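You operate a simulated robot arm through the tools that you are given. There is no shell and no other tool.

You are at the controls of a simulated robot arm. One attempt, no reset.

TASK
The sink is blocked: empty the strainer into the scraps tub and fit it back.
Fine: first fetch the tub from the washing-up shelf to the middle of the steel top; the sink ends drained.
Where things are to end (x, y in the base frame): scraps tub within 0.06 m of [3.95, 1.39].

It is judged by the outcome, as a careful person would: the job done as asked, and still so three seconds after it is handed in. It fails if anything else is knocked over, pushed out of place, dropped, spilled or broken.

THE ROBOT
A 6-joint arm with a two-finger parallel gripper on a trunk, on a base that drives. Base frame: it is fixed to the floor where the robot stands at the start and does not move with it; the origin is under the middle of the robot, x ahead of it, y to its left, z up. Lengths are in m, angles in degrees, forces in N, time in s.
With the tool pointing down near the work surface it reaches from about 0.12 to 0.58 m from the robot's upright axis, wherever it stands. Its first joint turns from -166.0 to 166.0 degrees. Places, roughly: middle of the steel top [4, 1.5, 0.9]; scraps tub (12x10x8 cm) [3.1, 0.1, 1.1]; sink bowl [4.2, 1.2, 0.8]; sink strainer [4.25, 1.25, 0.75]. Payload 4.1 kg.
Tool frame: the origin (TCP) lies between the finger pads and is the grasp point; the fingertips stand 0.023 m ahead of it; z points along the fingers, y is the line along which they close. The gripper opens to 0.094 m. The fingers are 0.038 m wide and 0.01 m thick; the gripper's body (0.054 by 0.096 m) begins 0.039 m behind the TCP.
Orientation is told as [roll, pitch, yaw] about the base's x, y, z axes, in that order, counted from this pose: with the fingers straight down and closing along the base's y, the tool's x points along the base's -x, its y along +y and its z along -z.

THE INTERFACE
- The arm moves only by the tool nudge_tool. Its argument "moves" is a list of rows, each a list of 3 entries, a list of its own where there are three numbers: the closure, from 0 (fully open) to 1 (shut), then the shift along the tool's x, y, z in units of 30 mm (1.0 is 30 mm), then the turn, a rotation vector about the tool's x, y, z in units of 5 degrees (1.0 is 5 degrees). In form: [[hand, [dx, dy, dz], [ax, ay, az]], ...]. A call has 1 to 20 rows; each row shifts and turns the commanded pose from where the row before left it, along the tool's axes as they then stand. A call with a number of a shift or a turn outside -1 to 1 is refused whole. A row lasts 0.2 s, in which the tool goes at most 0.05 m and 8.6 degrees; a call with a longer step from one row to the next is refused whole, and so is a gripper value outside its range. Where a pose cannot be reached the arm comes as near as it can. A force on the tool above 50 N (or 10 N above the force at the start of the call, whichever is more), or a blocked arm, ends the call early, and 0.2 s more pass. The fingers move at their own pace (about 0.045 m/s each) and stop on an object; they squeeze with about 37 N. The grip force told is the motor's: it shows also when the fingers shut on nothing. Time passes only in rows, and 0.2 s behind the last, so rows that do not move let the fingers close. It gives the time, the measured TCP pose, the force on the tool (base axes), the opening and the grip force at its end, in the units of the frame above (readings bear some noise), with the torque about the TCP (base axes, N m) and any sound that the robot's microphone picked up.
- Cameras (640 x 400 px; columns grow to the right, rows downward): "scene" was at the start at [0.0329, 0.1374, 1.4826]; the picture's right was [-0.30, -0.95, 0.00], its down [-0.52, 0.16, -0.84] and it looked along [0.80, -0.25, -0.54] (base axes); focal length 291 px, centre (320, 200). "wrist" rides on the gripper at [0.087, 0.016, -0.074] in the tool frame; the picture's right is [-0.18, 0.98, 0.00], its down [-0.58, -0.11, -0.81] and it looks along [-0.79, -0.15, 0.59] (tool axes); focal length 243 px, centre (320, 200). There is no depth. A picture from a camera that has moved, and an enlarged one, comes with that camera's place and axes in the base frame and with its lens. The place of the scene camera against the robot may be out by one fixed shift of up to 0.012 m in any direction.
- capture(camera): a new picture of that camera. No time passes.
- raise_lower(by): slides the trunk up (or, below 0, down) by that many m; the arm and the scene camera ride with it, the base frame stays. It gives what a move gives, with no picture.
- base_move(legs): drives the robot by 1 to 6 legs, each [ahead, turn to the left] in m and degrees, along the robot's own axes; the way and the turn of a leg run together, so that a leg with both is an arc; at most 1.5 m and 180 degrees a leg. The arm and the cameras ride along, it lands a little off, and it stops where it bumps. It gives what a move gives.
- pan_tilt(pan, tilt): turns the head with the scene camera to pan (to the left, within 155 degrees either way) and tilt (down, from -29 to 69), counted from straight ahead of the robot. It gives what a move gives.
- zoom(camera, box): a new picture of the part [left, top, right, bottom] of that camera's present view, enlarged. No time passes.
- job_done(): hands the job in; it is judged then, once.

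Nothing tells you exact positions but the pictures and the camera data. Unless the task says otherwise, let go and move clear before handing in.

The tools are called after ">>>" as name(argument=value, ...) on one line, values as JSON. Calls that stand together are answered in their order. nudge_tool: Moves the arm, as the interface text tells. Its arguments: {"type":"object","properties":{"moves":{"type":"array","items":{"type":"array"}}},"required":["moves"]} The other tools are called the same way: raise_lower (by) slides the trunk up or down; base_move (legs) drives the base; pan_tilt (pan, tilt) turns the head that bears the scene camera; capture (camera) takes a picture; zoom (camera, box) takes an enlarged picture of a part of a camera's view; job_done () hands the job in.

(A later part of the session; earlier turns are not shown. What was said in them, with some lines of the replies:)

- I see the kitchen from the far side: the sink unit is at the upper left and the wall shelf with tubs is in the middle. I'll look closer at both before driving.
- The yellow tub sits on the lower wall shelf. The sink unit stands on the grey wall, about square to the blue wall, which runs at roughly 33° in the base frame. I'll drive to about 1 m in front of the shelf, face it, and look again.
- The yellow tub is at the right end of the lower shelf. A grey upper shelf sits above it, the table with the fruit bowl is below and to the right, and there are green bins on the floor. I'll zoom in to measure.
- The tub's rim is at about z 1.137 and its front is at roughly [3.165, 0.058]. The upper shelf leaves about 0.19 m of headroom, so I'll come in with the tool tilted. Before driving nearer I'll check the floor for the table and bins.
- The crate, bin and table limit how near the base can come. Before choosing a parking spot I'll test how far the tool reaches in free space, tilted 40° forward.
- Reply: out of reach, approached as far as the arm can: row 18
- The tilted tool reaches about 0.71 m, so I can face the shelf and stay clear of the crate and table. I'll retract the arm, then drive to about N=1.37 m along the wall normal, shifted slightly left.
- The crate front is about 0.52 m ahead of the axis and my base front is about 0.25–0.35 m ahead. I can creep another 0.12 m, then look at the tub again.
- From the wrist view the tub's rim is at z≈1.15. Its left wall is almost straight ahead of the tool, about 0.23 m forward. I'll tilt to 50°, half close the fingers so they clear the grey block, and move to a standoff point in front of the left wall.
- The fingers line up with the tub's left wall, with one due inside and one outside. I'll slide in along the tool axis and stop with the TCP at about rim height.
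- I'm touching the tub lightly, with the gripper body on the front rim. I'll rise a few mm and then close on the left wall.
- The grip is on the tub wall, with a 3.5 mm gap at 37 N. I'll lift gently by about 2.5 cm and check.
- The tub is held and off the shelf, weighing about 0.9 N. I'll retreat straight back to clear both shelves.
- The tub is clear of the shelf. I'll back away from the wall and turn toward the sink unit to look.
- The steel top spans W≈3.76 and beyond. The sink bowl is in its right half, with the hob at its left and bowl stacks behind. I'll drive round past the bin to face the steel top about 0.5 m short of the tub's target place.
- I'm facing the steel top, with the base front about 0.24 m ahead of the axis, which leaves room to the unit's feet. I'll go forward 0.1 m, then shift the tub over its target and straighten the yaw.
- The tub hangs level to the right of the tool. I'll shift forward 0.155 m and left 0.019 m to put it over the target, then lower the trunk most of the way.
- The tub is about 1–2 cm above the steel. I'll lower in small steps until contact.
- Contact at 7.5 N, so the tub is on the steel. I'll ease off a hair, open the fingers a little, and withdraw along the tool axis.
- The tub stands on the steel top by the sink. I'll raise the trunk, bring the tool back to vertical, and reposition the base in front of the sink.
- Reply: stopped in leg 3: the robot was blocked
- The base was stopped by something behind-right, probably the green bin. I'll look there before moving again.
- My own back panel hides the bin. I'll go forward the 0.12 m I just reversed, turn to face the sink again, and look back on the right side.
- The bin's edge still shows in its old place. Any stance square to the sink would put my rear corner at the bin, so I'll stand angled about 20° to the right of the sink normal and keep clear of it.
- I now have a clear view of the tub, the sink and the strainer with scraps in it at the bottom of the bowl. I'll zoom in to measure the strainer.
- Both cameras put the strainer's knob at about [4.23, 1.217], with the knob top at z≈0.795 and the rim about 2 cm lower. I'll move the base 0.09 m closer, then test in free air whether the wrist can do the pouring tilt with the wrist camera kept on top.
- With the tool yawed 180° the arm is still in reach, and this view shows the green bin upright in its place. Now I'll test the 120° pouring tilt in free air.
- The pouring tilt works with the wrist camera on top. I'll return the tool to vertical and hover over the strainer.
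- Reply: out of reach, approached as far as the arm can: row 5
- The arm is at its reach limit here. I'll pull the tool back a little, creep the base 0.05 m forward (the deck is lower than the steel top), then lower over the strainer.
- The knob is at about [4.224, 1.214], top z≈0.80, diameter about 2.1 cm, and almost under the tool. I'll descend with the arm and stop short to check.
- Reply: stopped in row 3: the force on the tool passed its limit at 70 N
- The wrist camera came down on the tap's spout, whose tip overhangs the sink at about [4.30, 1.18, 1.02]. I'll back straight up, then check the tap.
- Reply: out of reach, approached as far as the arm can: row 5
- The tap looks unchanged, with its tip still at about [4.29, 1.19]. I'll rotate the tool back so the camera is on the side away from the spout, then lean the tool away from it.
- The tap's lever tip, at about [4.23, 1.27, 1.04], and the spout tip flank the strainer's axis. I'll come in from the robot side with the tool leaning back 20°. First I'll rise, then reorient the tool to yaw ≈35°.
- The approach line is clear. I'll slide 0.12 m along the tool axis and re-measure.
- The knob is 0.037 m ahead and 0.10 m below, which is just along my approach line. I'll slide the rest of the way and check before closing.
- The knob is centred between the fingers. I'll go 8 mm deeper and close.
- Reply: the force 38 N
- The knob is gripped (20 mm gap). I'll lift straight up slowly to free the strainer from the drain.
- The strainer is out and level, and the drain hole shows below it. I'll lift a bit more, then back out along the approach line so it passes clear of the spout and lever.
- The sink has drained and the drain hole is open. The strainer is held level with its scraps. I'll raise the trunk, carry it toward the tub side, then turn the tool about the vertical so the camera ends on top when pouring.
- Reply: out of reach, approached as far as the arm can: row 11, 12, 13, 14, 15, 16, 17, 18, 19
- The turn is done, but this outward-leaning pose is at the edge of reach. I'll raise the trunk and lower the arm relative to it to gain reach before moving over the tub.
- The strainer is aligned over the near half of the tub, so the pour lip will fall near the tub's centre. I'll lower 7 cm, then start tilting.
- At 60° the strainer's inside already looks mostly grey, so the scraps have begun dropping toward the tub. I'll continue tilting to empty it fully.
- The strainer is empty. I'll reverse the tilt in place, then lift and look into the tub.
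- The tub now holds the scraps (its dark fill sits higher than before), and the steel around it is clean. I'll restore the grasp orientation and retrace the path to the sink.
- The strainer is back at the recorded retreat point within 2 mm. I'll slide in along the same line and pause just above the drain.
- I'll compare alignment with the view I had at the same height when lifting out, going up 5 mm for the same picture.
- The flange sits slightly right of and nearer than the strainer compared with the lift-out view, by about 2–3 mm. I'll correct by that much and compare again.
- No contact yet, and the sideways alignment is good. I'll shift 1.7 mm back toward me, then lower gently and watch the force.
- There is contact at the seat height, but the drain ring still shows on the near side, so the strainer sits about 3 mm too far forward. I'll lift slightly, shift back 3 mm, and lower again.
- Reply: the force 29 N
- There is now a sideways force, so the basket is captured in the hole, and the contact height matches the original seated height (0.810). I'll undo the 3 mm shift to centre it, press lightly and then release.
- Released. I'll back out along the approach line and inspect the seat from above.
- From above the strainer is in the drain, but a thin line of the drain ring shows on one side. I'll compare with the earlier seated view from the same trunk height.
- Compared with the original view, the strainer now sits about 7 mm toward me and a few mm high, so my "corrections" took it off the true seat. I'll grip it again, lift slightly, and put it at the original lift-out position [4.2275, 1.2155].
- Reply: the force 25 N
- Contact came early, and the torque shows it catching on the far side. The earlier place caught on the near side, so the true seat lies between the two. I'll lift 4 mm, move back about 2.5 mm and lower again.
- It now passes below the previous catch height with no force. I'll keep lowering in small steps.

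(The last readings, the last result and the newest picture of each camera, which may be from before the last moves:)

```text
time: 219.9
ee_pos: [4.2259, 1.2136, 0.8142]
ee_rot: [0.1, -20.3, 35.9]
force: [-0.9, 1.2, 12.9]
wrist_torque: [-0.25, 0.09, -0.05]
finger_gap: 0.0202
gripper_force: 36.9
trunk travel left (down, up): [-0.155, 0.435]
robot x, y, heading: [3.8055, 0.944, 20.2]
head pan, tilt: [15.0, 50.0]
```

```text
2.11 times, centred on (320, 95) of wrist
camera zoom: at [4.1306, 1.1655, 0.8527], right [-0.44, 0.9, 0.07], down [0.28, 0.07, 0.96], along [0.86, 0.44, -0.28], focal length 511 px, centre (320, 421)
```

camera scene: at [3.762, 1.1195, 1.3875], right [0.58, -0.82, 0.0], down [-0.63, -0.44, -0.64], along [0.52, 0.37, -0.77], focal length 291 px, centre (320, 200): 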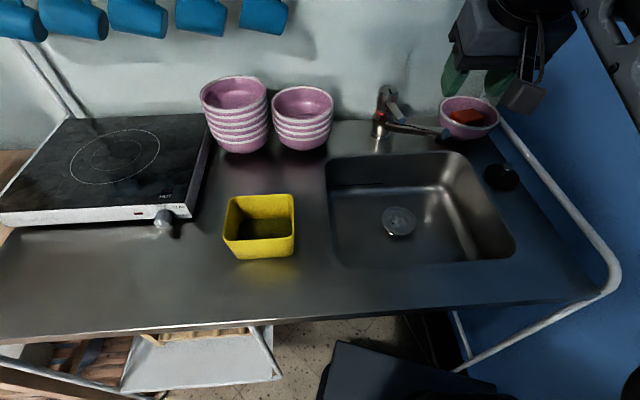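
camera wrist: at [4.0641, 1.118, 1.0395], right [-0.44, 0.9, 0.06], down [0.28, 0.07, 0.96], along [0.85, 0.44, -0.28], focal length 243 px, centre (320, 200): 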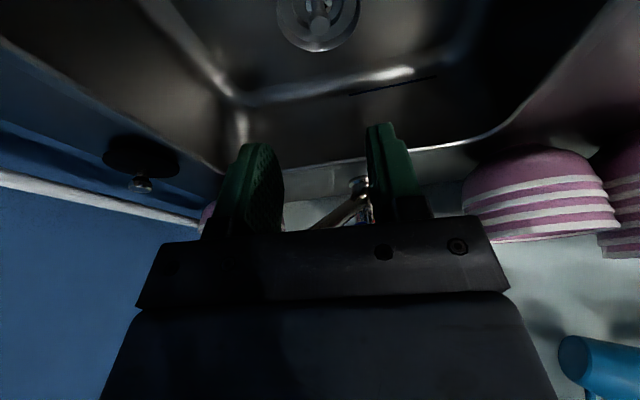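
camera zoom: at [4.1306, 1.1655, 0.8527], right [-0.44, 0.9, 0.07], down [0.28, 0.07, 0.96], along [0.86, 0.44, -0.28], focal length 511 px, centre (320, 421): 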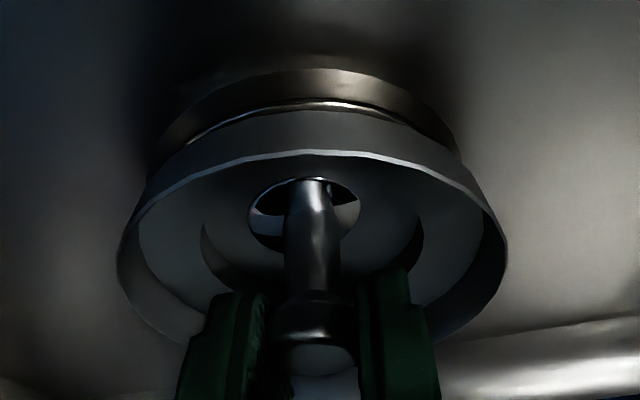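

The wrist view now matches the original seated view: same rim position, same height, and TCP within 1–2 mm of the original grasp. The ring now showing was simply hidden by the standing water before. I'll relax the pressure, release and compare with the original scene view.

>>> nudge_tool(moves=[[1, [-0.012, 0, -0.03], [0, 0, 0]], [1, [0, 0, 0], [0, 0, 0]], [0.9, [0, 0, 0], [0, 0, 0]], [0.75, [0, 0, 0], [0, 0, 0]], [0.6, [0, 0, 0], [0, 0, 0]], [0.5, [0, 0, 0], [0, 0, 0]], [0.5, [0, 0, 0], [0, 0, 0]]])

>>> zoom(camera="wrist", box=[210, 0, 430, 190])

>>> nudge_tool(moves=[[0.5, [0, 0, -0.4], [0, 0, 0]], [0.5, [0, 0, -0.7], [0, 0, 0]], [0.5, [0, 0, -0.8], [0, 0, 0]], [0.5, [0, 0, -0.8], [0, 0, 0]], [0.5, [0, 0, -0.8], [0, 0, 0]], [0.5, [0, 0, -0.8], [0, 0, 0]], [0.5, [0, 0, -0.8], [0, 0, 0]], [0.5, [0, 0, -0.8], [0, 0, 0]], [0.5, [0, 0, -0.8], [0, 0, 0]]])

>>> zoom(camera="scene", box=[370, 20, 530, 200])

>>> zoom(camera="scene", box=[385, 130, 449, 190])

```text
time: 221.5
ee_pos: [4.2258, 1.2142, 0.8127]
ee_rot: [0.0, -20.1, 35.8]
force: [0.6, 0.7, 0.2]
wrist_torque: [0.0, 0.01, 0.02]
finger_gap: 0.047
gripper_force: 0.0
trunk travel left (down, up): [-0.155, 0.435]
robot x, y, heading: [3.8015, 0.9433, 20.2]
head pan, tilt: [15.0, 50.0]
```

```text
2.11 times, centred on (320, 95) of wrist
camera zoom: at [4.1315, 1.165, 0.8522], right [-0.44, 0.9, 0.06], down [0.28, 0.07, 0.96], along [0.85, 0.44, -0.28], focal length 511 px, centre (320, 421)
```

zoom: 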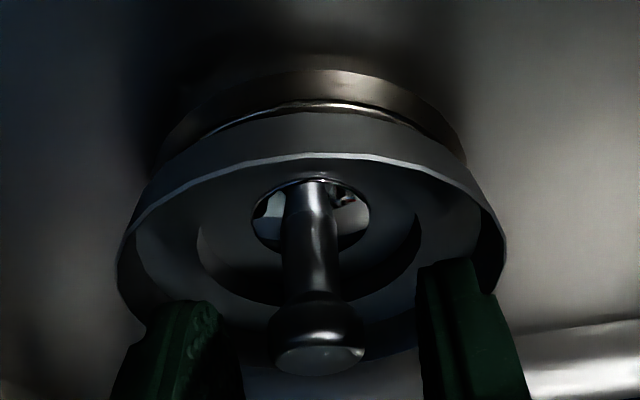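

```text
time: 223.5
ee_pos: [4.1718, 1.1726, 1.0023]
ee_rot: [0.1, -20.1, 35.9]
force: [-0.1, 0.1, -0.6]
wrist_torque: [-0.01, 0.02, -0.01]
finger_gap: 0.0469
gripper_force: 0.1
trunk travel left (down, up): [-0.155, 0.435]
robot x, y, heading: [3.8021, 0.9421, 20.3]
head pan, tilt: [15.0, 50.0]
```

```text
2.22 times, centred on (450, 110) of scene
camera zoom: at [3.762, 1.1195, 1.1875], right [0.58, -0.82, 0.0], down [-0.63, -0.44, -0.64], along [0.52, 0.37, -0.77], focal length 646 px, centre (31, 400)
```

zoom: 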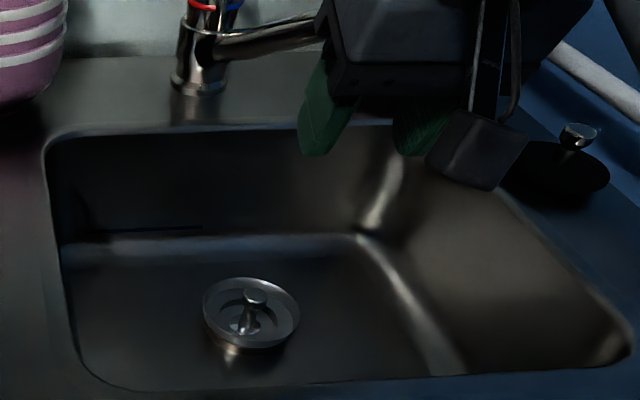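

```text
6.67 times, centred on (417, 160) of scene
camera zoom: at [3.762, 1.1195, 1.1875], right [0.58, -0.82, 0.0], down [-0.63, -0.44, -0.64], along [0.52, 0.37, -0.77], focal length 1940 px, centre (-327, 467)
```

zoom: 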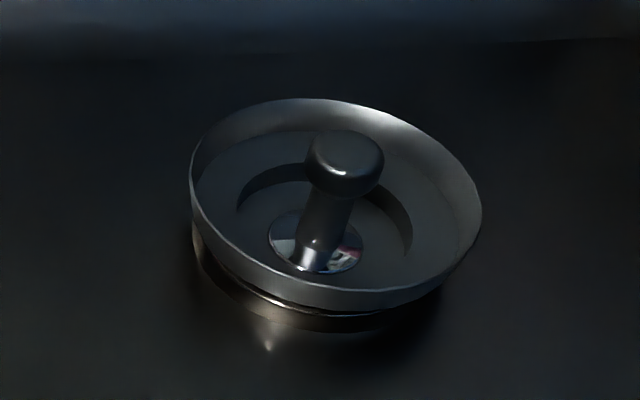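

The strainer now matches its original seated position and height to about a millimetre, and the sink is dry. I'll raise clear, retract the arm, and check the whole scene.

>>> raise_lower(by=0.25)

>>> nudge_tool(moves=[[0.5, [0.94, 0, -0.342], [0, 0, 0]], [0.5, [0.94, 0, -0.342], [0, 0, 0]], [0.5, [0.94, 0, -0.342], [0, 0, 0]], [0.5, [0, 0, 0], [0, 0, 0]]])

>>> capture(camera="scene")

>>> zoom(camera="scene", box=[200, 120, 520, 320])

>>> zoom(camera="scene", box=[365, 190, 445, 250])

```text
time: 226.1
ee_pos: [4.1707, 1.1727, 1.2513]
ee_rot: [0.1, -20.3, 35.9]
force: [0.9, -1.0, 0.7]
wrist_torque: [-0.01, 0.01, -0.02]
finger_gap: 0.0469
gripper_force: 0.0
trunk travel left (down, up): [-0.405, 0.185]
robot x, y, heading: [3.8076, 0.9424, 20.5]
head pan, tilt: [15.0, 50.0]
```

```text
time: 227.1
ee_pos: [4.0969, 1.119, 1.251]
ee_rot: [0.0, -20.2, 35.8]
force: [0.3, -0.4, -0.1]
wrist_torque: [0.01, 0.0, -0.01]
finger_gap: 0.0471
gripper_force: 0.1
trunk travel left (down, up): [-0.405, 0.185]
robot x, y, heading: [3.8043, 0.9434, 20.4]
head pan, tilt: [15.0, 50.0]
```

```text
taken
camera scene: at [3.7617, 1.1193, 1.4376], right [0.58, -0.82, 0.0], down [-0.63, -0.44, -0.64], along [0.53, 0.37, -0.77], focal length 291 px, centre (320, 200)
```

scene: 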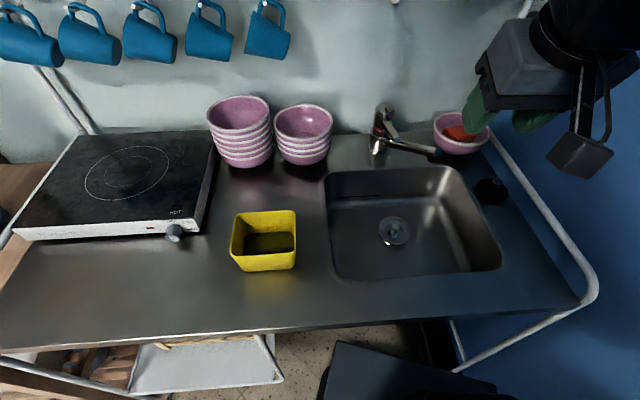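

```text
2.00 times, centred on (360, 220) of scene
camera zoom: at [3.7617, 1.1193, 1.4376], right [0.58, -0.82, 0.0], down [-0.63, -0.44, -0.64], along [0.53, 0.37, -0.77], focal length 582 px, centre (240, 160)
```

zoom: 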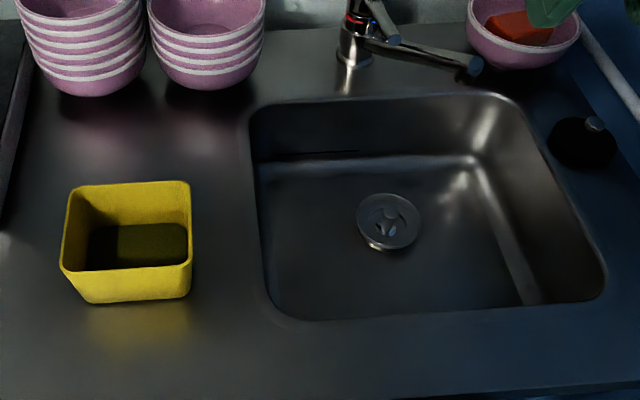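

```text
6.67 times, centred on (405, 220) of scene
camera zoom: at [3.7617, 1.1193, 1.4376], right [0.58, -0.82, 0.0], down [-0.63, -0.44, -0.64], along [0.53, 0.37, -0.77], focal length 1940 px, centre (-247, 67)
```

zoom: 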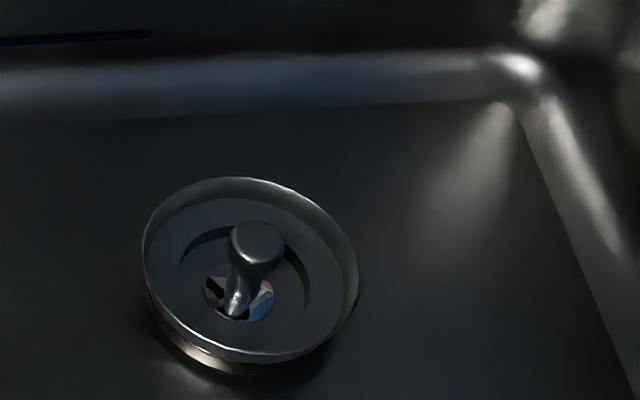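

The tub with the scraps stands on the steel top at about [3.95, 1.39]. The strainer is back in the drain, the sink is empty, and the tap, bowls, hob and bin are all in place. The gripper is open and clear, so I'm handing in.

>>> job_done()

```text
The job is handed in.
```

The scraps tub is on the steel top at about [3.95, 1.39], inside the 0.06 m tolerance. The strainer has been emptied into it and put back in the drain. The sink has drained.

- **Strainer seating:** I put it back three times. The first place looked off, and I moved it. The second caught on the far edge of the drain ring, so I settled on a place between the two. It ended within about 1–3 mm of where it started and at the same height. A thin line of the drain ring still shows on the near side, which I think the standing water had been hiding.
- **Bumps:** Reversing, the base was stopped once, probably by the green bin. The wrist camera pressed on the tap spout once, at about 70 N. Afterwards the bin was upright in its place and the tap looked unmoved.
- **Scraps:** The strainer looked empty after tipping. I saw nothing spilled on the steel or in the sink.

The gripper is open and clear of everything.
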